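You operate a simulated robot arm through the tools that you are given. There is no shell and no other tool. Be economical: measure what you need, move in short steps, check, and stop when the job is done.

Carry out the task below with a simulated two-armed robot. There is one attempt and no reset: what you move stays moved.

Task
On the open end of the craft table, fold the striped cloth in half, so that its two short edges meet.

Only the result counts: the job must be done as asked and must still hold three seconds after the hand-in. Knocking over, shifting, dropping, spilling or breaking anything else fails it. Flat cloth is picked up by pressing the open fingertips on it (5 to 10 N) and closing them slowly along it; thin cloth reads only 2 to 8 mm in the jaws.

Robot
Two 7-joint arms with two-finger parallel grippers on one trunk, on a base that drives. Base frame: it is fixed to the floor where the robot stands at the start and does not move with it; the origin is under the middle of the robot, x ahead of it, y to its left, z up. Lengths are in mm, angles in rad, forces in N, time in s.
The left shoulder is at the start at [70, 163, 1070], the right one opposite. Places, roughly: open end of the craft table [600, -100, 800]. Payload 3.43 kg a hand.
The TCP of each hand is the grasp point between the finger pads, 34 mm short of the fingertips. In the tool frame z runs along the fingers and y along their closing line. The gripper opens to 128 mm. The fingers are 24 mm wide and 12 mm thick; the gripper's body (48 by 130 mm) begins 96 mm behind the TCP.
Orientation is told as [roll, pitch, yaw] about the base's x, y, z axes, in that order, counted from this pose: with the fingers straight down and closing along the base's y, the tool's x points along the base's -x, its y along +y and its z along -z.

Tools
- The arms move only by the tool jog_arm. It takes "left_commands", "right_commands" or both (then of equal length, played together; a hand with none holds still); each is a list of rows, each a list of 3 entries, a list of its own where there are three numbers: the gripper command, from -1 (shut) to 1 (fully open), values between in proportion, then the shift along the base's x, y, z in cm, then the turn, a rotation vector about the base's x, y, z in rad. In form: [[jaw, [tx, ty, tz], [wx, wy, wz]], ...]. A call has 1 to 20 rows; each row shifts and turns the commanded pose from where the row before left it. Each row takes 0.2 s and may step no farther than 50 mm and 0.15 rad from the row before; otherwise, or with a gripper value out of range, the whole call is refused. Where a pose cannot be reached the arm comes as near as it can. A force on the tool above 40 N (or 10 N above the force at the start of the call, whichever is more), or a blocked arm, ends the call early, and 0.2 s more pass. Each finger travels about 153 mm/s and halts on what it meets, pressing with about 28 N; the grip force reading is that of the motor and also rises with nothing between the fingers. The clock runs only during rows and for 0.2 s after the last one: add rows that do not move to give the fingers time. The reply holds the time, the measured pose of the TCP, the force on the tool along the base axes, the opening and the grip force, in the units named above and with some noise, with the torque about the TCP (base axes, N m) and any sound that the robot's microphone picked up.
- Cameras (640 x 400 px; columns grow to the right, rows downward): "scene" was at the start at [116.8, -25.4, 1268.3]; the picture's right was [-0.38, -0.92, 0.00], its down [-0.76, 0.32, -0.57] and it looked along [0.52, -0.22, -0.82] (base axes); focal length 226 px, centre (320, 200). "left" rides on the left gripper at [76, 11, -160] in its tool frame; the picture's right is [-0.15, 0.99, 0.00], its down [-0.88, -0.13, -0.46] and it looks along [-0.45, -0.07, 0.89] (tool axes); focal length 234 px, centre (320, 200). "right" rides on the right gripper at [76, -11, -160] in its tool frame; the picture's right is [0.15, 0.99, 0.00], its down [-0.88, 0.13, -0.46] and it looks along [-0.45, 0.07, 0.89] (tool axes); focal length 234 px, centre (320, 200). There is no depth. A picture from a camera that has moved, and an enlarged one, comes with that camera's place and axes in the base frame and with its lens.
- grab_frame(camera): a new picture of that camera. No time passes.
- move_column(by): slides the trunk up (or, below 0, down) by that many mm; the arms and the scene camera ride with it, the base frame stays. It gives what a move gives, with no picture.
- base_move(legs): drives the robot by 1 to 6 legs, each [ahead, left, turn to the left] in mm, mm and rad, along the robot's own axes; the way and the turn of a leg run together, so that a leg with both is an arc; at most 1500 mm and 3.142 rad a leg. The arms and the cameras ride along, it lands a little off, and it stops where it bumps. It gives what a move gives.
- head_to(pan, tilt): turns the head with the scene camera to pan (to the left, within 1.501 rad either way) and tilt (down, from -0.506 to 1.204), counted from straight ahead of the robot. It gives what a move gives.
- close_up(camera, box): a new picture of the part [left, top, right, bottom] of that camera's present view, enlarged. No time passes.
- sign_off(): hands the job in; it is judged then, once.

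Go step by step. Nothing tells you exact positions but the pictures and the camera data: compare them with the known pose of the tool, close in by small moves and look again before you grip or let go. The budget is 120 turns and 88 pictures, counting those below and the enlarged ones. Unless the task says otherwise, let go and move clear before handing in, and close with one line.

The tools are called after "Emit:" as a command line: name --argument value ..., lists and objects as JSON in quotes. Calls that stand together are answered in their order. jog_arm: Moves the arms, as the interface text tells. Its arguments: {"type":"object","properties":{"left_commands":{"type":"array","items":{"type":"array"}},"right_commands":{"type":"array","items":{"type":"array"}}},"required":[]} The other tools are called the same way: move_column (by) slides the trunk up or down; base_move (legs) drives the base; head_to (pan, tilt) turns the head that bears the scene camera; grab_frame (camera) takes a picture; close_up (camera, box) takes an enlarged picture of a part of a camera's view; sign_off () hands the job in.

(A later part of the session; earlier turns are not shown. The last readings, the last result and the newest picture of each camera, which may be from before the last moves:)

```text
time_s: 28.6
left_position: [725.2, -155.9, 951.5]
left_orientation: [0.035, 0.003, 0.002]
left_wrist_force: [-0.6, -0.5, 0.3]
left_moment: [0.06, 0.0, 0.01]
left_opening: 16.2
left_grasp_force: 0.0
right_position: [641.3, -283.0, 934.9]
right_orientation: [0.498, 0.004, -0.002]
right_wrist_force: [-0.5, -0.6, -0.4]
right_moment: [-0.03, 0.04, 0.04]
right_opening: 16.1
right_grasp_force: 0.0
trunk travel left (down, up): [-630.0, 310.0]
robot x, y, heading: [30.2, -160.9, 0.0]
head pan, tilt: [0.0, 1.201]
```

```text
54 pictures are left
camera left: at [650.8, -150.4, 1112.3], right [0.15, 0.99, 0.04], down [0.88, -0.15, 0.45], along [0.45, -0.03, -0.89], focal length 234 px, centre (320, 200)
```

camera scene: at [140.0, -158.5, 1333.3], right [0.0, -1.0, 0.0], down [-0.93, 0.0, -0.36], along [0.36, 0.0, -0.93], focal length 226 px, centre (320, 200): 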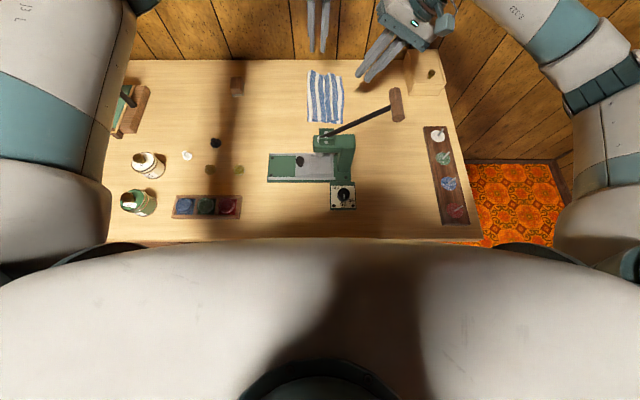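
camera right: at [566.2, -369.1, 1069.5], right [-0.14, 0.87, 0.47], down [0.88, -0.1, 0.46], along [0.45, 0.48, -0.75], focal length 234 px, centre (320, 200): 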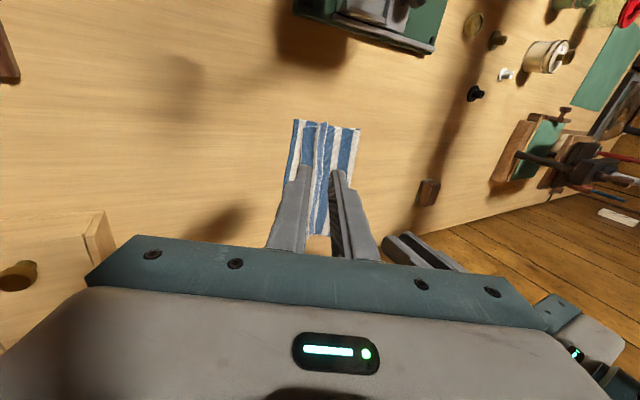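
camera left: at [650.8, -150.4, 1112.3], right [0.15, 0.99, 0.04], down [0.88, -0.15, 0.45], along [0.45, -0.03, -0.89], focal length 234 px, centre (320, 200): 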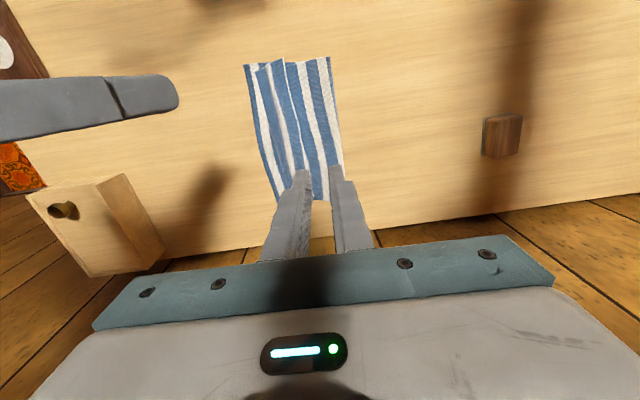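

Emit:
jog_arm --left_commands '[[-0.75, [-2, 4, 0], [0, 0, 0]], [-0.75, [-2, 4, 0], [0, 0, 0]], [-0.75, [-2, 4, 0], [0, 0, 0]], [-0.75, [-2, 4, 0], [0, 0, 0]], [-0.75, [0, 0, 0], [0, 0, 0]]]'

Emit:
close_up --camera "scene" --box '[280, 60, 370, 130]'

Emit:
close_up --camera "right" --box '[240, 100, 400, 200]'

Emit:
close_up --camera "left" --box '[80, 20, 400, 220]'

```text
time_s: 29.8
left_position: [643.0, 4.2, 948.7]
left_orientation: [0.037, 0.003, 0.0]
left_wrist_force: [0.7, -0.2, -0.8]
left_moment: [0.02, -0.01, -0.02]
left_opening: 16.1
left_grasp_force: 0.1
right_position: [641.3, -283.6, 935.3]
right_orientation: [0.501, 0.002, 0.0]
right_wrist_force: [-0.2, -0.1, -0.2]
right_moment: [0.02, 0.01, 0.0]
right_opening: 15.8
right_grasp_force: 0.0
trunk travel left (down, up): [-630.0, 310.0]
robot x, y, heading: [34.1, -154.8, -0.002]
head pan, tilt: [0.0, 1.201]
```

```text
5.71 times, centred on (325, 95) of scene
camera zoom: at [139.3, -159.5, 1333.4], right [0.0, -1.0, 0.0], down [-0.93, 0.0, -0.36], along [0.36, 0.0, -0.93], focal length 1290 px, centre (291, 800)
```

zoom: 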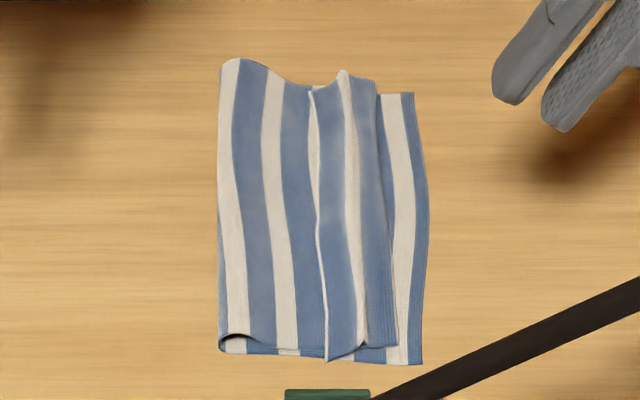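

```text
4.00 times, centred on (320, 150) of right
camera zoom: at [565.7, -369.6, 1069.5], right [-0.14, 0.87, 0.48], down [0.88, -0.1, 0.46], along [0.45, 0.49, -0.75], focal length 937 px, centre (320, 400)
```

zoom: 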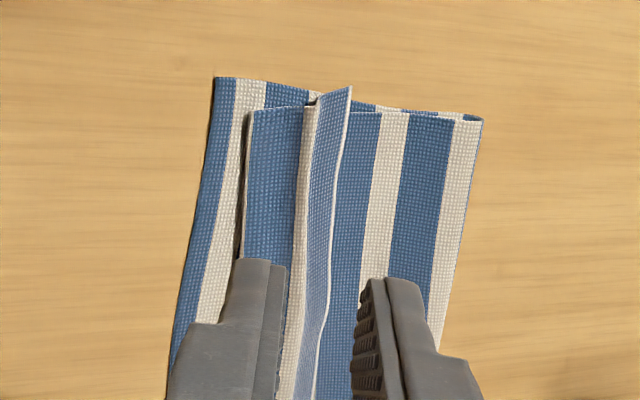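

```text
2.00 times, centred on (240, 120) of left
camera zoom: at [568.3, 8.6, 1111.2], right [0.15, 0.99, 0.04], down [0.88, -0.15, 0.45], along [0.45, -0.03, -0.89], focal length 468 px, centre (480, 360)
```

zoom: 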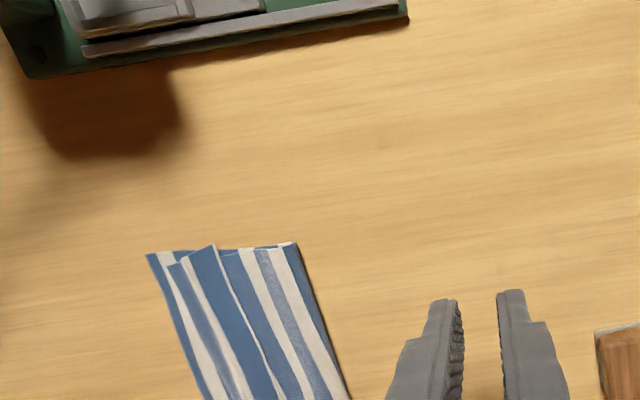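

The fold worked, but the top edge turned back about 40 mm: a flap lies on top, pointing to +y, with its crest at y≈−217. The bottom edge is at y≈−238. I'll try wiping this flap toward −y with the right hand's closed fingertips, starting mid-cloth.

Emit:
jog_arm --right_commands '[[-1, [1.6, 2.0, -1], [-0.1, 0, 0]], [-1, [1.6, 2.0, -1], [-0.1, 0, 0]], [-1, [1.6, 2.1, -2], [-0.1, 0, 0]], [-1, [1.6, 2.1, -2.5], [-0.1, 0, 0]], [-1, [1.5, 2.1, -4], [-0.1, 0, 0]], [-1, [0, 0, 0], [0, 0, 0]]]'

Emit:
grab_frame --camera "right"

Emit:
close_up --camera "left" --box '[60, 60, 320, 222]'

```text
time_s: 31.1
left_position: [640.8, 4.2, 951.9]
left_orientation: [0.037, 0.001, -0.001]
left_wrist_force: [0.4, -0.6, -0.5]
left_moment: [-0.02, 0.0, 0.0]
left_opening: 16.2
left_grasp_force: 0.0
right_position: [718.6, -181.5, 828.8]
right_orientation: [-0.002, 0.003, -0.002]
right_wrist_force: [0.9, -0.3, -0.8]
right_moment: [0.01, -0.02, -0.01]
right_opening: 0.1
right_grasp_force: 27.7
trunk travel left (down, up): [-630.0, 310.0]
robot x, y, heading: [34.6, -160.0, -0.005]
head pan, tilt: [0.0, 1.201]
```

```text
50 pictures are left
camera right: at [643.4, -192.2, 987.4], right [-0.14, 0.99, 0.0], down [0.88, 0.13, 0.45], along [0.45, 0.07, -0.89], focal length 234 px, centre (320, 200)
```

right: 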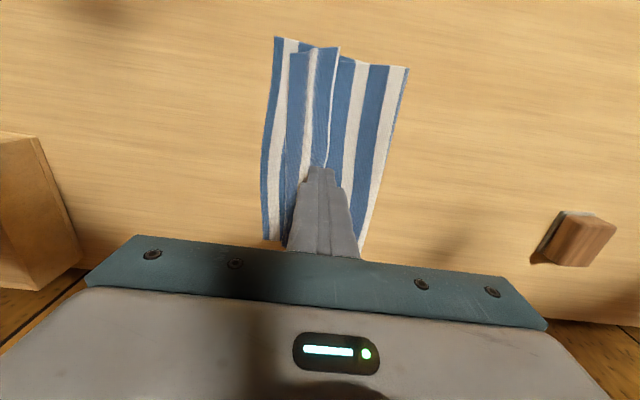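

```text
2.46 times, centred on (190, 141) of left
camera zoom: at [567.6, 8.8, 1111.8], right [0.15, 0.99, 0.04], down [0.88, -0.15, 0.45], along [0.45, -0.03, -0.89], focal length 576 px, centre (640, 345)
```

zoom: 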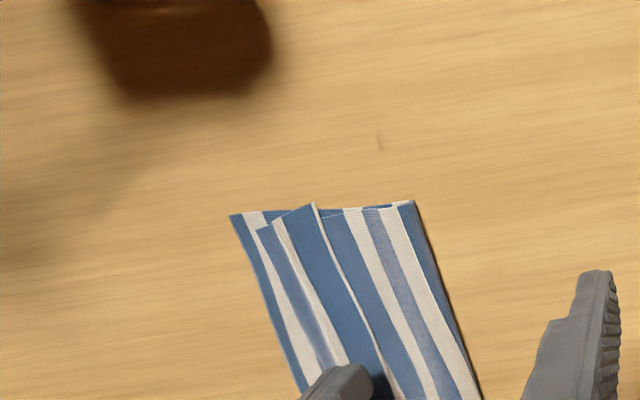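

The flap spans y≈−177 to −216. I'll centre the closed tips on it at y≈−194 and descend to light contact.

Emit:
jog_arm --right_commands '[[-1, [0, -1.2, -0.5], [0, 0, 0]], [-1, [0, 0, -1.0], [0, 0, 0]], [-1, [0, 0, -0.8], [0, 0, 0]], [-1, [0, 0, -0.4], [0, 0, 0]], [-1, [0, 0, -0.2], [0, 0, 0]], [-1, [0, 0, 0], [0, 0, 0]]]'

```text
time_s: 32.5
left_position: [642.8, 3.7, 950.5]
left_orientation: [0.034, 0.0, -0.001]
left_wrist_force: [-0.6, 0.1, 0.1]
left_moment: [-0.01, 0.0, 0.0]
left_opening: 15.8
left_grasp_force: 0.1
right_position: [719.7, -191.6, 800.3]
right_orientation: [0.0, 0.003, -0.003]
right_wrist_force: [-0.1, 0.2, -0.2]
right_moment: [0.03, 0.03, 0.01]
right_opening: 0.1
right_grasp_force: 28.1
trunk travel left (down, up): [-630.0, 310.0]
robot x, y, heading: [31.3, -159.2, -0.001]
head pan, tilt: [0.0, 1.201]
```

Emit:
jog_arm --right_commands '[[-1, [0, 0, -0.2], [0, 0, 0]], [-1, [0, 0, -0.1], [0, 0, 0]], [-1, [0, 0, 0], [0, 0, 0]]]'

```text
time_s: 33.4
left_position: [642.3, 5.0, 949.2]
left_orientation: [0.035, 0.001, 0.0]
left_wrist_force: [-0.5, 0.5, 0.6]
left_moment: [0.06, -0.02, -0.02]
left_opening: 15.8
left_grasp_force: 0.0
right_position: [719.7, -191.4, 797.5]
right_orientation: [0.001, 0.001, -0.003]
right_wrist_force: [0.3, 0.5, 1.3]
right_moment: [-0.03, -0.03, 0.0]
right_opening: 0.0
right_grasp_force: 27.4
trunk travel left (down, up): [-630.0, 310.0]
robot x, y, heading: [33.2, -157.9, -0.007]
head pan, tilt: [0.0, 1.201]
```

Light contact begins. I'll press a touch more, drag 30 mm toward −y, and look.

Emit:
jog_arm --right_commands '[[-1, [0, 0, -0.05], [0, 0, 0]], [-1, [0, -0.5, 0], [0, 0, 0]], [-1, [0, -0.5, 0], [0, 0, 0]], [-1, [0, -0.5, 0], [0, 0, 0]], [-1, [0, -0.5, 0], [0, 0, 0]], [-1, [0, -0.5, 0], [0, 0, 0]], [-1, [0, -0.5, 0], [0, 0, 0]]]'

Emit:
grab_frame --camera "right"

```text
time_s: 35.0
left_position: [641.6, 4.3, 951.1]
left_orientation: [0.035, 0.002, 0.0]
left_wrist_force: [1.0, 0.2, 0.7]
left_moment: [0.0, 0.0, 0.03]
left_opening: 16.3
left_grasp_force: 0.1
right_position: [719.4, -220.9, 796.0]
right_orientation: [0.0, 0.001, -0.003]
right_wrist_force: [0.5, 1.5, 3.7]
right_moment: [0.06, 0.01, -0.01]
right_opening: 0.0
right_grasp_force: 28.2
trunk travel left (down, up): [-630.0, 310.0]
robot x, y, heading: [29.5, -154.5, -0.004]
head pan, tilt: [0.0, 1.201]
```

```text
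48 pictures are left
camera right: at [644.0, -232.5, 955.8], right [-0.14, 0.99, 0.0], down [0.88, 0.13, 0.45], along [0.45, 0.07, -0.89], focal length 234 px, centre (320, 200)
```

right: 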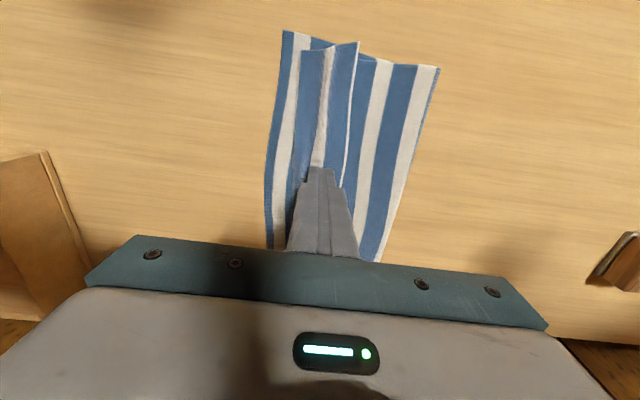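

Emit:
jog_arm --right_commands '[[-1, [0, 0, 1], [0, 0, 0]], [-1, [0, 0, 3], [0, 0, 0]], [-1, [0, -3, 3], [0, 0, 0]], [-1, [0, -4, 3], [0, 0, 0]], [-1, [0, -4, 2], [0, 0, 0]], [-1, [0, 0, 0], [0, 0, 0]]]'

Emit:
close_up --camera "scene" --box '[280, 60, 370, 130]'

```text
time_s: 36.4
left_position: [641.9, 6.0, 949.2]
left_orientation: [0.035, 0.003, 0.0]
left_wrist_force: [-0.6, -0.3, -0.8]
left_moment: [0.01, -0.01, 0.03]
left_opening: 15.9
left_grasp_force: 0.1
right_position: [720.1, -329.7, 920.4]
right_orientation: [-0.003, 0.002, 0.0]
right_wrist_force: [-0.9, -0.3, -0.5]
right_moment: [0.0, 0.03, 0.01]
right_opening: 0.0
right_grasp_force: 28.0
trunk travel left (down, up): [-630.0, 310.0]
robot x, y, heading: [33.2, -159.1, 0.002]
head pan, tilt: [0.0, 1.201]
```

```text
5.71 times, centred on (325, 95) of scene
camera zoom: at [139.2, -157.0, 1333.5], right [0.0, -1.0, 0.0], down [-0.93, 0.0, -0.36], along [0.36, 0.0, -0.93], focal length 1290 px, centre (291, 800)
```

zoom: 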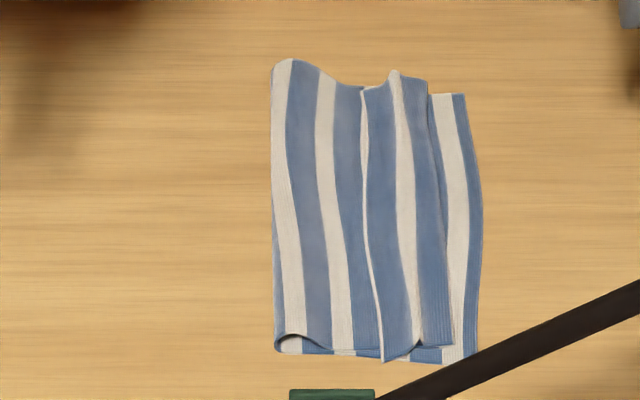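

Wiping just slid the whole cloth by 30 mm without unrolling the flap, so I'll re-grip instead. I'll pinch the flap near its free edge with both hands, flip it over to −y, and fine-tune after. First I'll shift the base 80 mm more to the right so the left hand can reach.

Emit:
base_move --legs '[[0, -80, 0]]'

Emit:
jog_arm --left_commands '[[-0.8, [4, -3, -1], [-0.036, 0, 0]], [-0.8, [4, -3, -1], [0, 0, 0]], [-0.8, [4, -3, -2], [0, 0, 0]], [-0.8, [3.8, -2.5, -2], [0, 0, 0]], [-0.8, [0, -2, -3], [0, 0, 0]], [-0.8, [0, 0, -2], [0, 0, 0]], [-0.8, [0, 0, -2], [0, 0, 0]], [-0.8, [0, 0, 0], [0, 0, 0]]]' --right_commands '[[-0.8, [-2, 4, -1], [0, 0, 0]], [-0.8, [-2, 4, -1], [0, 0, 0]], [-0.8, [-2, 4, -1], [0, 0, 0]], [-0.8, [-1.5, 4, -1], [0, 0, 0]], [-0.8, [0, 3.5, -1.5], [0, 0, 0]], [-0.8, [0, 0, -2], [0, 0, 0]], [-0.8, [0, 0, -2], [0, 0, 0]], [-0.8, [0, 0, 0], [0, 0, 0]]]'

Emit:
grab_frame --camera "right"

Emit:
grab_frame --camera "left"

```text
time_s: 37.4
left_position: [640.4, -74.5, 951.4]
left_orientation: [0.035, 0.001, 0.002]
left_wrist_force: [-1.0, -0.7, 0.5]
left_moment: [0.05, 0.0, 0.0]
left_opening: 16.0
left_grasp_force: 0.0
right_position: [719.9, -408.5, 919.8]
right_orientation: [-0.001, 0.002, -0.001]
right_wrist_force: [-0.3, 0.8, -0.1]
right_moment: [0.04, 0.03, 0.0]
right_opening: 0.4
right_grasp_force: 28.6
trunk travel left (down, up): [-630.0, 310.0]
robot x, y, heading: [33.6, -236.2, 0.002]
head pan, tilt: [0.0, 1.201]
```

```text
refused: row 1 steps farther than a row can; nothing moved
```

```text
46 pictures are left
camera right: at [645.0, -419.9, 1078.6], right [-0.15, 0.99, 0.0], down [0.88, 0.13, 0.45], along [0.45, 0.07, -0.89], focal length 234 px, centre (320, 200)
```

right: 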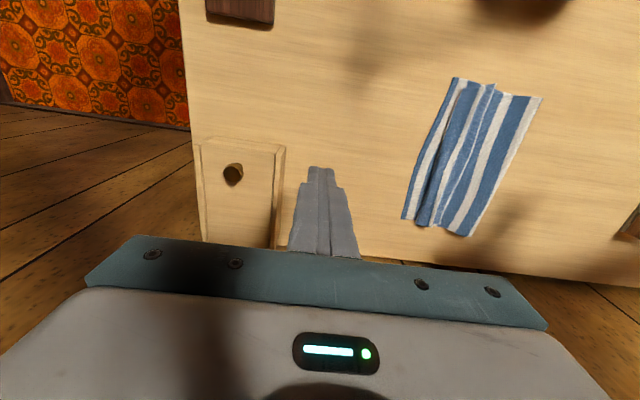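

```text
45 pictures are left
camera left: at [567.7, -69.0, 1111.4], right [0.14, 0.99, 0.04], down [0.88, -0.14, 0.45], along [0.45, -0.03, -0.89], focal length 234 px, centre (320, 200)
```

left: 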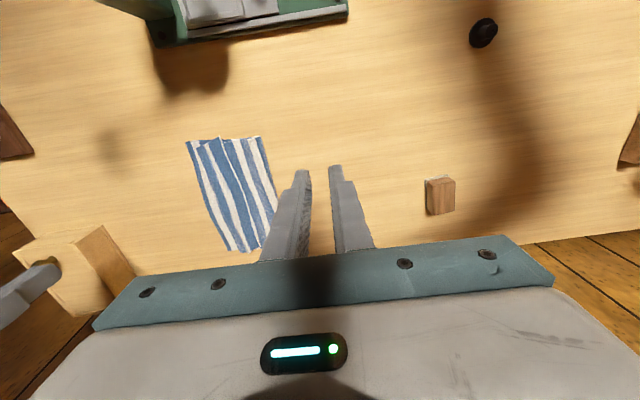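

Emit:
jog_arm --left_commands '[[-0.8, [2.7, -2.2, -0.5], [-0.035, 0, 0]], [-0.8, [2.7, -2.2, -0.5], [0, 0, 0]], [-0.8, [2.7, -2.2, -0.5], [0, 0, 0]], [-0.8, [2.7, -2.2, -0.5], [0, 0, 0]], [-0.8, [2.7, -2.2, -0.5], [0, 0, 0]], [-0.8, [2.7, -2.2, -0.5], [0, 0, 0]], [-0.8, [0, 0, -4], [0, 0, 0]], [-0.8, [0, 0, -3], [0, 0, 0]], [-0.8, [0, 0, -2], [0, 0, 0]], [-0.8, [0, 0, 0], [0, 0, 0]]]' --right_commands '[[-0.8, [-1.25, 3.25, -0.5], [0, 0, 0]], [-0.8, [-1.25, 3.25, -0.5], [0, 0, 0]], [-0.8, [-1.25, 3.25, -0.5], [0, 0, 0]], [-0.8, [-1.25, 3.25, -0.5], [0, 0, 0]], [-0.8, [-1.25, 3.25, -0.5], [0, 0, 0]], [-0.8, [-1.25, 3.25, -0.5], [0, 0, 0]], [-0.8, [0, 0, -3], [0, 0, 0]], [-0.8, [0, 0, -2], [0, 0, 0]], [-0.8, [0, 0, -1], [0, 0, 0]], [-0.8, [0, 0, 0], [0, 0, 0]]]'

Emit:
close_up --camera "right" --box '[220, 60, 460, 210]'

Emit:
close_up --camera "left" --box '[220, 60, 460, 210]'

```text
time_s: 39.6
left_position: [804.0, -203.4, 829.4]
left_orientation: [0.0, 0.002, 0.001]
left_wrist_force: [-0.4, -0.1, -0.4]
left_moment: [0.03, 0.0, 0.03]
left_opening: 12.9
left_grasp_force: 0.1
right_position: [645.6, -212.5, 829.8]
right_orientation: [-0.001, 0.002, 0.0]
right_wrist_force: [0.1, 0.0, 0.6]
right_moment: [-0.01, -0.04, 0.04]
right_opening: 12.7
right_grasp_force: 0.0
trunk travel left (down, up): [-630.0, 310.0]
robot x, y, heading: [27.6, -237.3, 0.002]
head pan, tilt: [0.0, 1.201]
```

```text
2.67 times, centred on (340, 135) of right
camera zoom: at [569.5, -223.4, 988.9], right [-0.15, 0.99, 0.0], down [0.88, 0.13, 0.45], along [0.45, 0.07, -0.89], focal length 624 px, centre (267, 373)
```

zoom: 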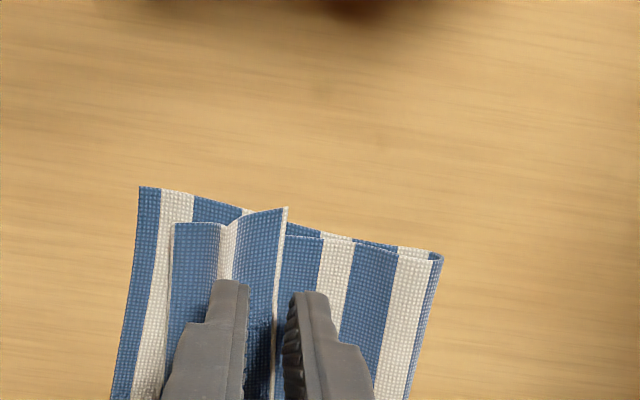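

```text
2.67 times, centred on (340, 135) of left
camera zoom: at [729.0, -193.6, 990.9], right [0.14, 0.99, 0.0], down [0.88, -0.13, 0.45], along [0.45, -0.07, -0.89], focal length 624 px, centre (267, 373)
```

zoom: 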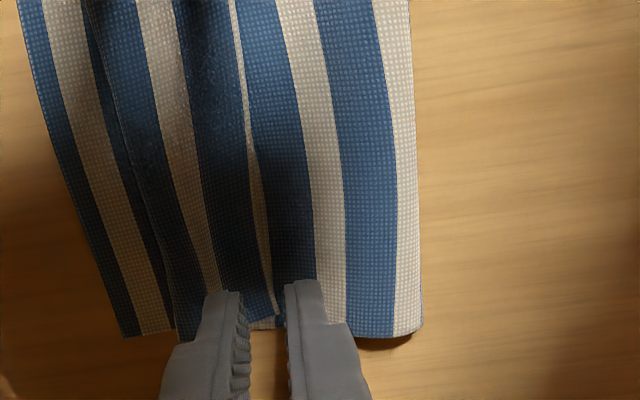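

The flap's free edge is at y≈−206 and its crest at −245 for both hands. I'll centre both hands at y≈−220 with jaws about 10 mm open and descend.

Emit:
jog_arm --left_commands '[[-0.84, [0, -1.65, -1], [0, 0, 0]], [-0.84, [0, 0, -1.5], [0, 0, 0]], [-0.84, [0, 0, -0.5], [0, 0, 0]], [-0.84, [0, 0, -0.1], [0, 0, 0]], [-0.84, [0, 0, 0], [0, 0, 0]]]' --right_commands '[[-0.84, [0, -0.75, -1], [0, 0, 0]], [-0.84, [0, 0, -1.5], [0, 0, 0]], [-0.84, [0, 0, -0.5], [0, 0, 0]], [-0.84, [0, 0, -0.1], [0, 0, 0]], [-0.84, [0, 0, 0], [0, 0, 0]]]'

Emit:
jog_arm --left_commands '[[-0.84, [0, 0, -0.1], [0, 0, 0]], [-0.84, [0, 0, 0], [0, 0, 0]]]' --right_commands '[[-0.84, [0, 0, -0.1], [0, 0, 0]], [-0.84, [0, 0, 0], [0, 0, 0]]]'

```text
time_s: 40.8
left_position: [803.5, -221.5, 800.4]
left_orientation: [0.0, 0.002, 0.002]
left_wrist_force: [0.4, 0.5, 0.1]
left_moment: [-0.01, 0.01, -0.02]
left_opening: 10.3
left_grasp_force: 0.0
right_position: [645.4, -219.3, 798.8]
right_orientation: [0.0, 0.003, 0.0]
right_wrist_force: [0.1, -0.5, 0.4]
right_moment: [0.0, -0.02, 0.02]
right_opening: 10.2
right_grasp_force: 0.0
trunk travel left (down, up): [-630.0, 310.0]
robot x, y, heading: [31.2, -236.2, 0.0]
head pan, tilt: [0.0, 1.201]
```

```text
time_s: 41.4
left_position: [804.3, -221.7, 798.0]
left_orientation: [0.0, 0.002, 0.001]
left_wrist_force: [-1.6, -0.2, 0.4]
left_moment: [0.01, 0.02, 0.0]
left_opening: 10.1
left_grasp_force: 0.0
right_position: [645.4, -221.6, 798.2]
right_orientation: [0.001, 0.001, 0.001]
right_wrist_force: [-0.4, -0.1, 0.1]
right_moment: [0.01, 0.0, -0.01]
right_opening: 10.2
right_grasp_force: 0.0
trunk travel left (down, up): [-630.0, 310.0]
robot x, y, heading: [27.9, -234.3, -0.003]
head pan, tilt: [0.0, 1.201]
```

Emit:
jog_arm --left_commands '[[-0.84, [0, 0, -0.15], [0, 0, 0]], [-0.84, [0, 0, 0], [0, 0, 0]]]' --right_commands '[[-0.84, [0, 0, -0.15], [0, 0, 0]], [-0.84, [0, 0, 0], [0, 0, 0]]]'

```text
time_s: 42.0
left_position: [803.3, -221.4, 798.0]
left_orientation: [0.001, 0.001, 0.002]
left_wrist_force: [0.2, 0.0, 3.4]
left_moment: [0.03, -0.06, 0.0]
left_opening: 10.2
left_grasp_force: 0.1
right_position: [644.7, -219.8, 797.5]
right_orientation: [0.0, 0.0, 0.0]
right_wrist_force: [0.1, -0.8, 3.2]
right_moment: [0.0, 0.0, 0.01]
right_opening: 10.2
right_grasp_force: 0.0
trunk travel left (down, up): [-630.0, 310.0]
robot x, y, heading: [31.9, -238.3, -0.001]
head pan, tilt: [0.0, 1.201]
```

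Contact at about 3 N each. I'll press slightly more, to about 6 N, and close slowly.

Emit:
jog_arm --left_commands '[[-0.84, [0, 0, -0.05], [0, 0, 0]], [-0.86, [0, 0, 0], [0, 0, 0]], [-0.88, [0, 0, 0], [0, 0, 0]], [-0.9, [0, 0, 0], [0, 0, 0]], [-0.92, [0, 0, 0], [0, 0, 0]], [-0.94, [0, 0, 0], [0, 0, 0]], [-0.96, [0, 0, 0], [0, 0, 0]], [-0.98, [0, 0, 0], [0, 0, 0]], [-1, [0, 0, 0], [0, 0, 0]], [-1, [0, 0, 0], [0, 0, 0]]]' --right_commands '[[-0.84, [0, 0, -0.05], [0, 0, 0]], [-0.86, [0, 0, 0], [0, 0, 0]], [-0.88, [0, 0, 0], [0, 0, 0]], [-0.9, [0, 0, 0], [0, 0, 0]], [-0.92, [0, 0, 0], [0, 0, 0]], [-0.94, [0, 0, 0], [0, 0, 0]], [-0.96, [0, 0, 0], [0, 0, 0]], [-0.98, [0, 0, 0], [0, 0, 0]], [-1, [0, 0, 0], [0, 0, 0]], [-1, [0, 0, 0], [0, 0, 0]]]'

Emit:
jog_arm --left_commands '[[-1, [0, 0, 0.5], [0, 0, 0]], [-1, [0, 0, 1], [0, 0, 0]], [-1, [0, 0, 1], [0, 0, 0]], [-1, [0, 0, 0], [0, 0, 0]]]' --right_commands '[[-1, [0, 0, 0.5], [0, 0, 0]], [-1, [0, 0, 1], [0, 0, 0]], [-1, [0, 0, 1], [0, 0, 0]], [-1, [0, 0, 0], [0, 0, 0]]]'

Emit:
close_up --camera "right" --box '[220, 60, 460, 210]'

Emit:
close_up --camera "left" --box '[220, 60, 460, 210]'

```text
time_s: 44.2
left_position: [803.8, -221.4, 797.2]
left_orientation: [0.0, -0.001, 0.003]
left_wrist_force: [1.0, -0.6, 3.2]
left_moment: [0.0, -0.04, -0.03]
left_opening: 2.1
left_grasp_force: 27.9
right_position: [646.2, -220.0, 797.3]
right_orientation: [0.001, 0.0, -0.001]
right_wrist_force: [0.6, -0.1, 7.0]
right_moment: [-0.01, 0.04, 0.0]
right_opening: 0.1
right_grasp_force: 28.1
trunk travel left (down, up): [-630.0, 310.0]
robot x, y, heading: [28.7, -239.1, -0.003]
head pan, tilt: [0.0, 1.201]
```

```text
time_s: 45.2
left_position: [803.7, -221.5, 821.8]
left_orientation: [0.002, 0.004, 0.002]
left_wrist_force: [-0.7, 1.4, -0.2]
left_moment: [-0.02, -0.02, 0.01]
left_opening: 2.1
left_grasp_force: 27.8
right_position: [644.1, -221.6, 822.2]
right_orientation: [0.0, 0.001, 0.0]
right_wrist_force: [0.4, 0.1, -0.5]
right_moment: [-0.02, 0.0, 0.0]
right_opening: 0.1
right_grasp_force: 27.9
trunk travel left (down, up): [-630.0, 310.0]
robot x, y, heading: [31.9, -236.8, 0.001]
head pan, tilt: [0.0, 1.201]
```

```text
2.67 times, centred on (340, 135) of right
camera zoom: at [569.5, -232.0, 980.1], right [-0.15, 0.99, 0.0], down [0.88, 0.13, 0.45], along [0.45, 0.07, -0.89], focal length 624 px, centre (267, 373)
```

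zoom: 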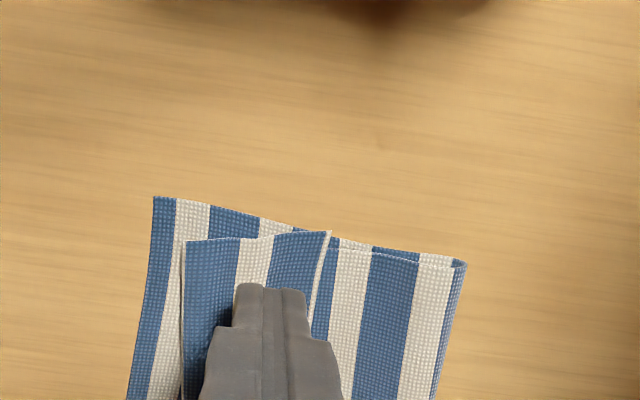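

```text
2.67 times, centred on (340, 135) of left
camera zoom: at [729.8, -211.5, 982.2], right [0.14, 0.99, 0.0], down [0.88, -0.13, 0.45], along [0.45, -0.07, -0.89], focal length 624 px, centre (267, 373)
```

zoom: 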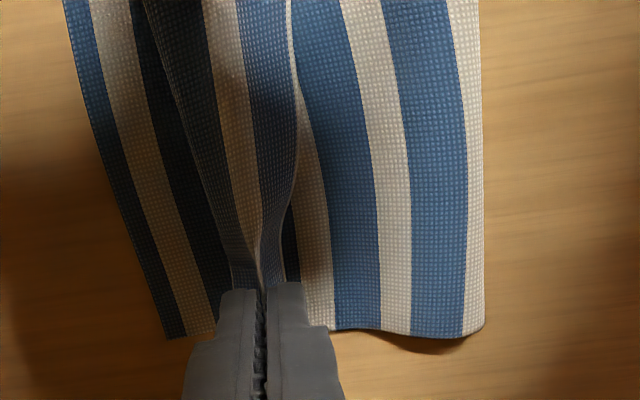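

The left hand has the flap, but the right missed (0.1 mm). I'll retry the right with a wider opening and a firmer press while the left holds still.

Emit:
jog_arm --right_commands '[[-0.72, [0, -0.3, 0], [0, 0, 0]], [-0.72, [0, 0, -1.5], [0, 0, 0]], [-0.72, [0, 0, -0.9], [0, 0, 0]], [-0.72, [0, 0, -0.15], [0, 0, 0]], [-0.72, [0, 0, 0], [0, 0, 0]]]'

```text
time_s: 46.4
left_position: [803.2, -221.7, 822.3]
left_orientation: [0.0, 0.0, 0.004]
left_wrist_force: [0.0, -0.1, -0.2]
left_moment: [-0.01, -0.02, -0.02]
left_opening: 2.2
left_grasp_force: 28.0
right_position: [643.6, -224.3, 797.3]
right_orientation: [-0.001, -0.002, 0.0]
right_wrist_force: [-0.4, -1.5, 14.6]
right_moment: [-0.03, 0.08, 0.0]
right_opening: 17.8
right_grasp_force: 0.1
trunk travel left (down, up): [-630.0, 310.0]
robot x, y, heading: [28.5, -239.8, 0.002]
head pan, tilt: [0.0, 1.201]
```

Emit:
jog_arm --right_commands '[[-0.72, [0, 0, 0.06], [0, 0, 0]], [-0.75, [0, 0, 0], [0, 0, 0]], [-0.78, [0, 0, 0], [0, 0, 0]], [-0.81, [0, 0, 0], [0, 0, 0]], [-0.84, [0, 0, 0], [0, 0, 0]], [-0.87, [0, 0, 0], [0, 0, 0]], [-0.9, [0, 0, 0], [0, 0, 0]], [-0.93, [0, 0, 0], [0, 0, 0]], [-0.96, [0, 0, 0], [0, 0, 0]], [-1, [0, 0, 0], [0, 0, 0]], [-1, [0, 0, 0], [0, 0, 0]]]'

Emit:
jog_arm --right_commands '[[-1, [0, 0, 0.5], [0, 0, 0]], [-1, [0, 0, 1], [0, 0, 0]], [-1, [0, 0, 1], [0, 0, 0]], [-1, [0, 0, 0], [0, 0, 0]]]'

Emit:
close_up --camera "right" --box '[220, 60, 460, 210]'

```text
time_s: 48.8
left_position: [802.7, -221.9, 823.1]
left_orientation: [-0.001, 0.0, 0.0]
left_wrist_force: [-1.3, -0.6, 0.7]
left_moment: [0.01, 0.01, 0.0]
left_opening: 1.9
left_grasp_force: 27.9
right_position: [643.7, -223.6, 797.5]
right_orientation: [0.0, 0.001, 0.001]
right_wrist_force: [0.7, 1.2, 21.5]
right_moment: [0.07, 0.07, 0.03]
right_opening: 1.9
right_grasp_force: 28.0
trunk travel left (down, up): [-630.0, 310.0]
robot x, y, heading: [32.2, -239.2, -0.002]
head pan, tilt: [0.0, 1.201]
```

```text
time_s: 49.8
left_position: [803.7, -222.3, 821.4]
left_orientation: [0.001, 0.005, 0.001]
left_wrist_force: [-0.1, 0.7, 0.2]
left_moment: [0.0, 0.01, 0.0]
left_opening: 2.2
left_grasp_force: 27.4
right_position: [645.7, -223.6, 821.3]
right_orientation: [0.001, 0.002, 0.001]
right_wrist_force: [-0.3, -0.1, 0.0]
right_moment: [-0.01, -0.02, -0.05]
right_opening: 1.4
right_grasp_force: 27.9
trunk travel left (down, up): [-630.0, 310.0]
robot x, y, heading: [33.3, -242.9, 0.002]
head pan, tilt: [0.0, 1.201]
```

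```text
2.67 times, centred on (340, 135) of right
camera zoom: at [570.5, -234.5, 979.7], right [-0.15, 0.99, 0.0], down [0.88, 0.13, 0.45], along [0.45, 0.07, -0.89], focal length 624 px, centre (267, 373)
```

zoom: 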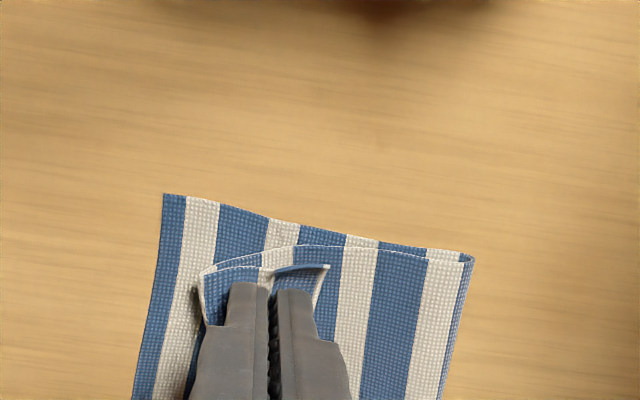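

Both hands hold now. I'll lift 35 mm while moving −y to flip the flap over, then look.

Emit:
jog_arm --left_commands '[[-1, [0, -0.5, 1.2], [0, 0, 0]], [-1, [0, -1, 1.2], [0, 0, 0]], [-1, [0, -1.2, 0.8], [0, 0, 0]], [-1, [0, -1.2, 0], [0, 0, 0]], [-1, [0, 0, 0], [0, 0, 0]]]' --right_commands '[[-1, [0, -0.5, 1.2], [0, 0, 0]], [-1, [0, -1, 1.2], [0, 0, 0]], [-1, [0, -1.2, 0.8], [0, 0, 0]], [-1, [0, -1.2, 0], [0, 0, 0]], [-1, [0, 0, 0], [0, 0, 0]]]'

Emit:
close_up --camera "right" --box '[220, 60, 460, 210]'

Emit:
close_up --camera "left" --box '[220, 60, 460, 210]'

Emit:
close_up --camera "scene" --box '[230, 50, 350, 130]'

```text
time_s: 51.0
left_position: [803.5, -260.7, 854.1]
left_orientation: [0.001, 0.002, 0.001]
left_wrist_force: [0.1, 0.2, -0.6]
left_moment: [-0.02, -0.02, 0.0]
left_opening: 2.0
left_grasp_force: 28.0
right_position: [645.0, -262.0, 852.7]
right_orientation: [0.0, 0.002, -0.001]
right_wrist_force: [-0.7, 0.4, 0.1]
right_moment: [0.02, 0.0, -0.04]
right_opening: 1.8
right_grasp_force: 27.7
trunk travel left (down, up): [-630.0, 310.0]
robot x, y, heading: [32.6, -239.2, -0.001]
head pan, tilt: [0.0, 1.201]
```

```text
2.67 times, centred on (340, 135) of right
camera zoom: at [569.4, -273.2, 1012.1], right [-0.15, 0.99, 0.0], down [0.88, 0.13, 0.45], along [0.45, 0.07, -0.89], focal length 624 px, centre (267, 373)
```

zoom: 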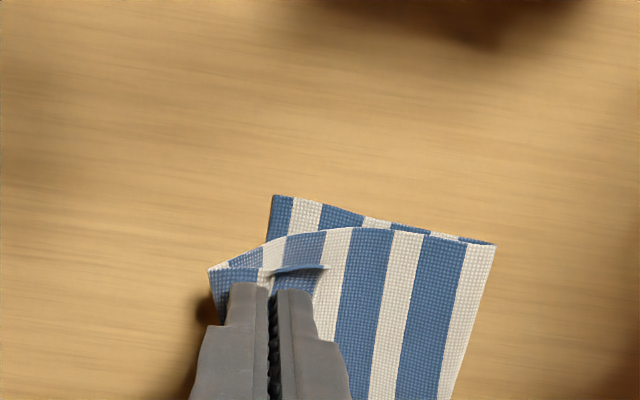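

```text
2.67 times, centred on (340, 135) of left
camera zoom: at [729.6, -249.6, 1014.4], right [0.14, 0.99, 0.0], down [0.88, -0.13, 0.45], along [0.45, -0.07, -0.89], focal length 624 px, centre (267, 373)
```

zoom: 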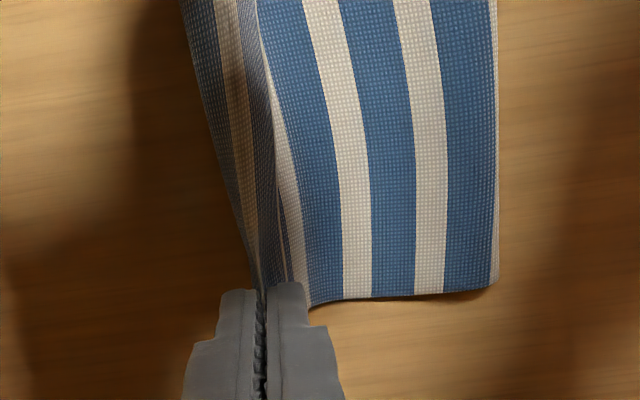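

```text
5.00 times, centred on (290, 90) of scene
camera zoom: at [138.8, -236.1, 1333.5], right [0.0, -1.0, 0.0], down [-0.93, 0.0, -0.36], along [0.36, 0.0, -0.93], focal length 1129 px, centre (470, 750)
```

zoom: 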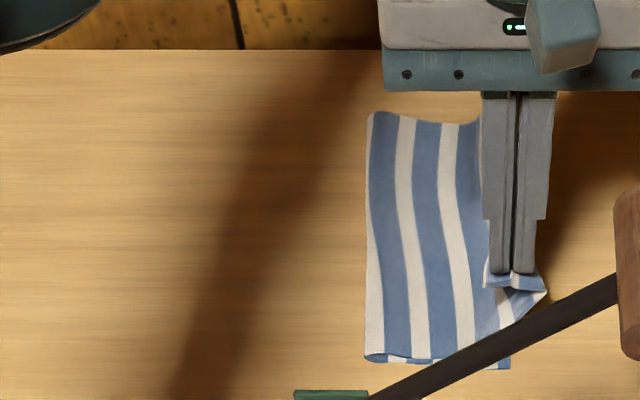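

The flap is now over, with only a short tail (about 20 mm) left at the grips. I'll lay the pinch down near y≈−245, release, and inspect.

Emit:
jog_arm --left_commands '[[-1, [0, 0.4, -1.2], [0, 0, 0]], [-1, [0, 0.4, -1.2], [0, 0, 0]], [-1, [0, 0.4, -1.2], [0, 0, 0]], [-1, [0, 0.4, -1.2], [0, 0, 0]], [-0.9, [0, 0, 0], [0, 0, 0]], [-0.8, [0, 0, 0], [0, 0, 0]], [-0.8, [0, 0, 0.5], [0, 0, 0]], [-0.8, [0, 0, 2], [0, 0, 0]], [-0.8, [0, 0, 4], [0, 0, 0]], [-0.8, [0, 0, 3], [0, 0, 0]], [-0.8, [0, 3, 3], [0, 0, 0]], [-0.8, [-2, 4, 0], [0, 0, 0]], [-0.8, [-2, 4, 0], [0, 0, 0]], [-0.8, [0, 0, 0], [0, 0, 0]]]' --right_commands '[[-1, [0, 0.4, -1.2], [0, 0, 0]], [-1, [0, 0.4, -1.2], [0, 0, 0]], [-1, [0, 0.4, -1.2], [0, 0, 0]], [-1, [0, 0.4, -1.2], [0, 0, 0]], [-0.9, [0, 0, 0], [0, 0, 0]], [-0.8, [0, 0, 0], [0, 0, 0]], [-0.8, [0, 0, 0.5], [0, 0, 0]], [-0.8, [0, 0, 2], [0, 0, 0]], [-0.8, [0, 0, 4], [0, 0, 0]], [-0.8, [0, -3, 3], [0, 0, 0]], [-0.8, [0, -4, 2], [0, 0, 0]], [-0.8, [0, -4, 0], [0, 0, 0]], [-0.8, [0, -4, 0], [0, 0, 0]], [-0.8, [0, 0, 0], [0, 0, 0]]]'

Emit:
close_up --camera "scene" --box '[260, 50, 360, 130]'

Emit:
close_up --camera "left" --box '[80, 60, 340, 222]'

```text
time_s: 54.0
left_position: [764.2, -134.8, 929.9]
left_orientation: [-0.001, 0.002, 0.001]
left_wrist_force: [0.1, 1.0, 0.7]
left_moment: [-0.02, 0.01, 0.01]
left_opening: 13.0
left_grasp_force: 0.1
right_position: [645.7, -397.7, 919.0]
right_orientation: [0.001, 0.001, -0.001]
right_wrist_force: [0.5, 0.2, 0.0]
right_moment: [-0.01, 0.04, -0.02]
right_opening: 12.7
right_grasp_force: 0.1
trunk travel left (down, up): [-630.0, 310.0]
robot x, y, heading: [31.1, -238.5, 0.001]
head pan, tilt: [0.0, 1.201]
```

```text
5.00 times, centred on (310, 90) of scene
camera zoom: at [139.4, -237.0, 1333.4], right [0.0, -1.0, 0.0], down [-0.93, 0.0, -0.36], along [0.36, 0.0, -0.93], focal length 1129 px, centre (370, 750)
```

zoom: 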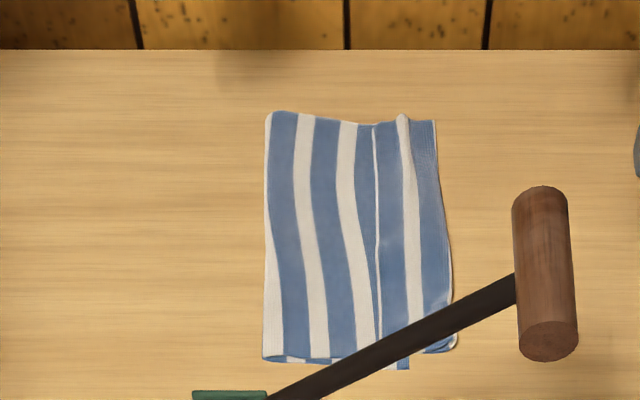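

```text
2.46 times, centred on (210, 141) of left
camera zoom: at [689.9, -124.5, 1091.3], right [0.14, 0.99, 0.0], down [0.88, -0.13, 0.45], along [0.45, -0.07, -0.89], focal length 576 px, centre (591, 345)
```

zoom: 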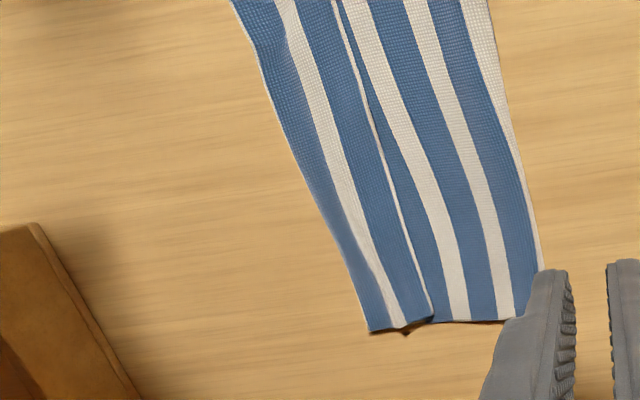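

The flap flopped back because the cloth was slack. A better method is to pinch the cloth along its middle line, lift it so both halves hang with their short edges together, and lay it down sideways. By stripe count the midline is the white stripe at y≈−195, so I'll bring both hands over it.

Emit:
jog_arm --left_commands '[[-0.7, [0.9, -1.5, -2], [0, 0, 0]], [-0.7, [0.9, -1.5, -2], [0, 0, 0]], [-0.7, [0.9, -1.5, -2], [0, 0, 0]], [-0.7, [0.9, -1.5, -2], [0, 0, 0]], [-0.7, [0, 0, -2], [0, 0, 0]], [-0.7, [0, 0, 0], [0, 0, 0]]]' --right_commands '[[-0.7, [0, 4, -1], [0, 0, 0]], [-0.7, [0, 4, -1], [0, 0, 0]], [-0.7, [0, 4, -1], [0, 0, 0]], [-0.7, [0, 4, -1], [0, 0, 0]], [-0.7, [0, 3.6, -3], [0, 0, 0]], [-0.7, [0, 0, -2], [0, 0, 0]]]'

Emit:
close_up --camera "right" --box '[200, 60, 440, 210]'

Emit:
close_up --camera "left" --box '[180, 60, 420, 210]'

```text
time_s: 55.4
left_position: [799.4, -196.1, 830.5]
left_orientation: [0.0, 0.003, 0.001]
left_wrist_force: [0.1, -0.8, -0.1]
left_moment: [0.03, -0.01, 0.0]
left_opening: 19.0
left_grasp_force: 0.1
right_position: [647.7, -201.6, 829.3]
right_orientation: [0.0, 0.001, 0.0]
right_wrist_force: [-0.4, 0.8, -0.2]
right_moment: [0.04, 0.01, 0.02]
right_opening: 19.2
right_grasp_force: 0.1
trunk travel left (down, up): [-630.0, 310.0]
robot x, y, heading: [33.2, -243.4, 0.008]
head pan, tilt: [0.0, 1.201]
```

```text
2.67 times, centred on (320, 135) of right
camera zoom: at [572.6, -213.9, 988.8], right [-0.15, 0.99, 0.0], down [0.88, 0.13, 0.45], along [0.45, 0.07, -0.89], focal length 624 px, centre (320, 373)
```

zoom: 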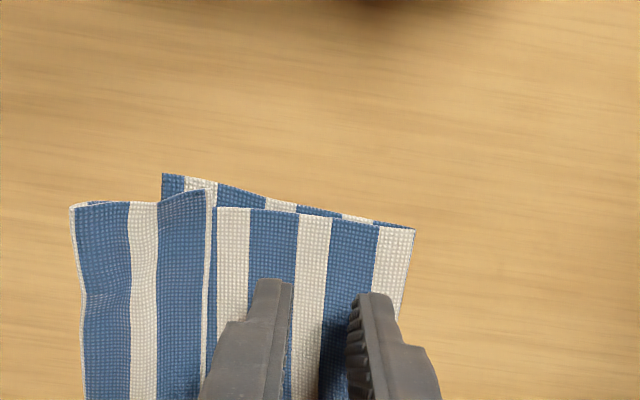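

```text
2.67 times, centred on (300, 135) of left
camera zoom: at [724.7, -185.2, 990.9], right [0.14, 0.99, 0.0], down [0.88, -0.13, 0.45], along [0.45, -0.06, -0.89], focal length 624 px, centre (373, 373)
```

zoom: 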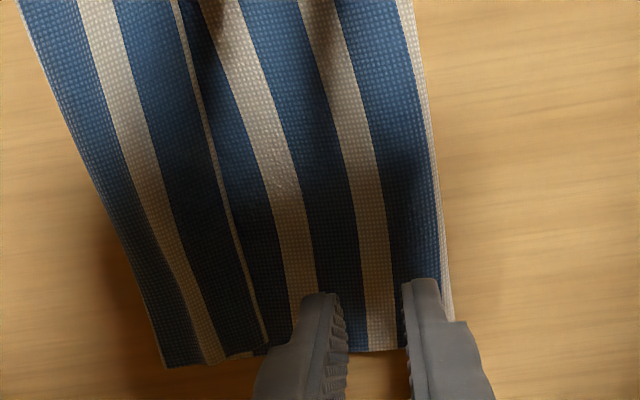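

Stripe analysis confirms nine white stripes, with the midline about 4 mm to the −y side of the fifth. I'll align left to y −197.5 and right to y −207, then descend.

Emit:
jog_arm --left_commands '[[-0.7, [0, -0.15, -1.5], [0, 0, 0]], [-0.7, [0, 0, -1.2], [0, 0, 0]], [-0.7, [0, 0, -0.5], [0, 0, 0]], [-0.7, [0, 0, -0.1], [0, 0, 0]], [-0.7, [0, 0, 0], [0, 0, 0]]]' --right_commands '[[-0.7, [0, -0.55, -1.5], [0, 0, 0]], [-0.7, [0, 0, -1.1], [0, 0, 0]], [-0.7, [0, 0, -0.5], [0, 0, 0]], [-0.7, [0, 0, -0.1], [0, 0, 0]], [-0.7, [0, 0, 0], [0, 0, 0]]]'

```text
time_s: 56.6
left_position: [798.4, -196.6, 798.2]
left_orientation: [0.001, 0.002, 0.001]
left_wrist_force: [-0.7, -0.9, 0.3]
left_moment: [0.0, 0.01, 0.02]
left_opening: 19.0
left_grasp_force: 0.0
right_position: [645.7, -207.8, 797.4]
right_orientation: [0.0, 0.001, -0.001]
right_wrist_force: [0.0, 0.0, 1.0]
right_moment: [0.0, -0.01, 0.02]
right_opening: 19.2
right_grasp_force: 0.0
trunk travel left (down, up): [-630.0, 310.0]
robot x, y, heading: [35.9, -240.6, 0.0]
head pan, tilt: [0.0, 1.201]
```

Emit:
jog_arm --left_commands '[[-0.7, [0, 0, -0.2], [0, 0, 0]], [-0.7, [0, 0, 0], [0, 0, 0]]]' --right_commands '[[-0.7, [0, 0, -0.12], [0, 0, 0]], [-0.7, [0, 0, 0], [0, 0, 0]]]'

```text
time_s: 57.2
left_position: [799.0, -196.0, 796.0]
left_orientation: [0.001, 0.0, 0.004]
left_wrist_force: [0.3, 0.7, 2.2]
left_moment: [0.0, -0.03, 0.0]
left_opening: 19.4
left_grasp_force: 0.0
right_position: [645.7, -206.7, 798.3]
right_orientation: [0.0, 0.003, -0.001]
right_wrist_force: [0.4, -0.5, 0.4]
right_moment: [-0.03, 0.03, -0.03]
right_opening: 19.0
right_grasp_force: 0.0
trunk travel left (down, up): [-630.0, 310.0]
robot x, y, heading: [31.0, -240.2, -0.002]
head pan, tilt: [0.0, 1.201]
```

Emit:
jog_arm --left_commands '[[-0.7, [0, 0, -0.06], [0, 0, 0]], [-0.7, [0, 0, 0], [0, 0, 0]]]' --right_commands '[[-0.7, [0, 0, -0.13], [0, 0, 0]], [-0.7, [0, 0, 0], [0, 0, 0]]]'

```text
time_s: 57.8
left_position: [800.9, -196.7, 796.9]
left_orientation: [-0.001, -0.001, 0.002]
left_wrist_force: [0.4, -0.3, 4.2]
left_moment: [0.03, -0.03, -0.02]
left_opening: 19.2
left_grasp_force: 0.0
right_position: [644.8, -207.0, 796.6]
right_orientation: [0.0, 0.0, 0.0]
right_wrist_force: [1.4, -1.0, 5.7]
right_moment: [-0.02, 0.0, 0.02]
right_opening: 19.3
right_grasp_force: 0.0
trunk travel left (down, up): [-630.0, 310.0]
robot x, y, heading: [33.5, -240.6, -0.002]
head pan, tilt: [0.0, 1.201]
```

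Contact is about 4–6 N. I'll add a hair on the left and close slowly.

Emit:
jog_arm --left_commands '[[-0.7, [0, 0, -0.05], [0, 0, 0]], [-0.73, [0, 0, 0], [0, 0, 0]], [-0.76, [0, 0, 0], [0, 0, 0]], [-0.79, [0, 0, 0], [0, 0, 0]], [-0.82, [0, 0, 0], [0, 0, 0]], [-0.85, [0, 0, 0], [0, 0, 0]], [-0.88, [0, 0, 0], [0, 0, 0]], [-0.91, [0, 0, 0], [0, 0, 0]], [-0.94, [0, 0, 0], [0, 0, 0]], [-0.97, [0, 0, 0], [0, 0, 0]], [-1, [0, 0, 0], [0, 0, 0]], [-1, [0, 0, 0], [0, 0, 0]]]' --right_commands '[[-0.7, [0, 0, -0.03], [0, 0, 0]], [-0.73, [0, 0, 0], [0, 0, 0]], [-0.76, [0, 0, 0], [0, 0, 0]], [-0.79, [0, 0, 0], [0, 0, 0]], [-0.82, [0, 0, 0], [0, 0, 0]], [-0.85, [0, 0, 0], [0, 0, 0]], [-0.88, [0, 0, 0], [0, 0, 0]], [-0.91, [0, 0, 0], [0, 0, 0]], [-0.94, [0, 0, 0], [0, 0, 0]], [-0.97, [0, 0, 0], [0, 0, 0]], [-1, [0, 0, 0], [0, 0, 0]], [-1, [0, 0, 0], [0, 0, 0]]]'

Emit:
jog_arm --left_commands '[[-1, [0, 0, 0.5], [0, 0, 0]], [-1, [0, 0, 1], [0, 0, 0]], [-1, [0, 0, 1.5], [0, 0, 0]], [-1, [0, 0, 0], [0, 0, 0]]]' --right_commands '[[-1, [0, 0, 0.5], [0, 0, 0]], [-1, [0, 0, 1], [0, 0, 0]], [-1, [0, 0, 1.5], [0, 0, 0]], [-1, [0, 0, 0], [0, 0, 0]]]'

Emit:
close_up --camera "right" --box '[200, 60, 440, 210]'

Emit:
close_up --camera "left" --box '[180, 60, 420, 210]'

```text
time_s: 60.4
left_position: [799.5, -196.7, 795.9]
left_orientation: [0.0, -0.002, 0.002]
left_wrist_force: [-1.3, 0.1, 12.8]
left_moment: [-0.01, -0.08, 0.02]
left_opening: 1.3
left_grasp_force: 28.7
right_position: [644.3, -206.3, 795.8]
right_orientation: [0.0, 0.001, 0.0]
right_wrist_force: [0.5, -0.5, 5.5]
right_moment: [0.01, 0.04, 0.0]
right_opening: 0.2
right_grasp_force: 28.4
trunk travel left (down, up): [-630.0, 310.0]
robot x, y, heading: [33.3, -235.8, 0.002]
head pan, tilt: [0.0, 1.201]
```

```text
time_s: 61.4
left_position: [800.2, -197.4, 824.2]
left_orientation: [0.0, 0.001, 0.001]
left_wrist_force: [-0.4, -0.5, 0.5]
left_moment: [-0.01, 0.01, 0.0]
left_opening: 1.2
left_grasp_force: 28.1
right_position: [646.0, -205.8, 823.3]
right_orientation: [0.0, 0.001, -0.001]
right_wrist_force: [-0.2, -0.6, -0.3]
right_moment: [0.0, -0.01, -0.01]
right_opening: 0.1
right_grasp_force: 27.9
trunk travel left (down, up): [-630.0, 310.0]
robot x, y, heading: [35.1, -235.6, 0.001]
head pan, tilt: [0.0, 1.201]
```

```text
2.67 times, centred on (320, 135) of right
camera zoom: at [570.8, -217.1, 983.4], right [-0.15, 0.99, 0.0], down [0.88, 0.13, 0.45], along [0.45, 0.07, -0.89], focal length 624 px, centre (320, 373)
```

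zoom: 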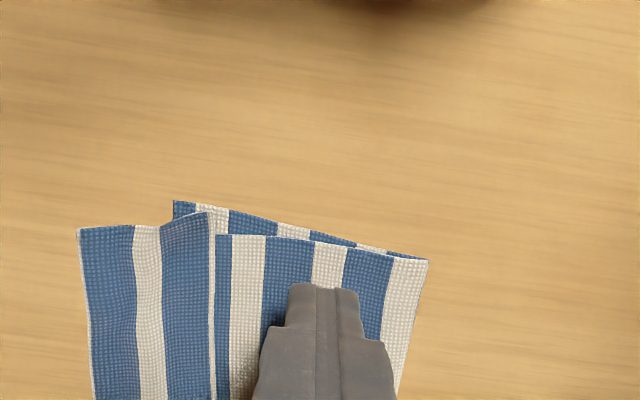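

```text
2.67 times, centred on (300, 135) of left
camera zoom: at [725.7, -186.3, 984.6], right [0.14, 0.99, 0.0], down [0.88, -0.13, 0.45], along [0.45, -0.07, -0.89], focal length 624 px, centre (373, 373)
```

zoom: 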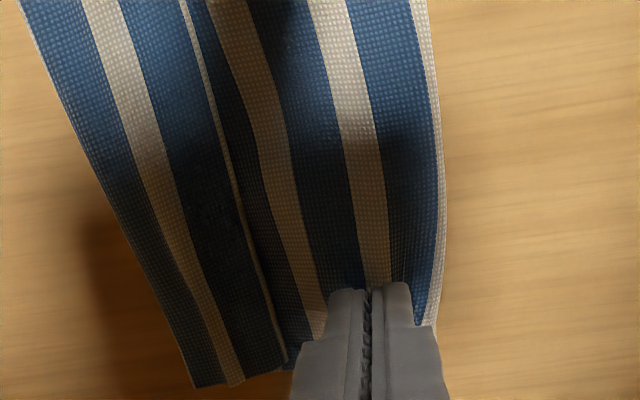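

The right missed and the left holds only a sliver. I'll lower again, open to 24 mm and press firmer (about 12 N) on both.

Emit:
jog_arm --left_commands '[[-1, [0, 0, -1.5], [0, 0, 0]], [-1, [0, 0, -1.1], [0, 0, 0]], [-0.85, [0, 0, 0], [0, 0, 0]], [-0.62, [0, 0, 0], [0, 0, 0]], [-0.62, [0, 0, -0.2], [0, 0, 0]], [-0.62, [0, 0, 0], [0, 0, 0]]]' --right_commands '[[-0.62, [0, 0, -1.5], [0, 0, 0]], [-0.62, [0, 0, -0.8], [0, 0, 0]], [-0.62, [0, 0, -0.3], [0, 0, 0]], [-0.62, [0, 0, 0], [0, 0, 0]], [-0.62, [0, 0, -0.2], [0, 0, 0]], [-0.62, [0, 0, 0], [0, 0, 0]]]'

```text
time_s: 62.8
left_position: [799.7, -196.3, 797.0]
left_orientation: [0.0, 0.002, 0.001]
left_wrist_force: [0.1, -0.4, 0.8]
left_moment: [0.0, -0.01, -0.01]
left_opening: 24.2
left_grasp_force: 0.2
right_position: [646.1, -206.6, 796.9]
right_orientation: [0.001, 0.002, -0.002]
right_wrist_force: [0.3, 0.9, 2.3]
right_moment: [0.01, 0.03, -0.01]
right_opening: 24.4
right_grasp_force: 0.0
trunk travel left (down, up): [-630.0, 310.0]
robot x, y, heading: [32.6, -239.3, 0.0]
head pan, tilt: [0.0, 1.201]
```

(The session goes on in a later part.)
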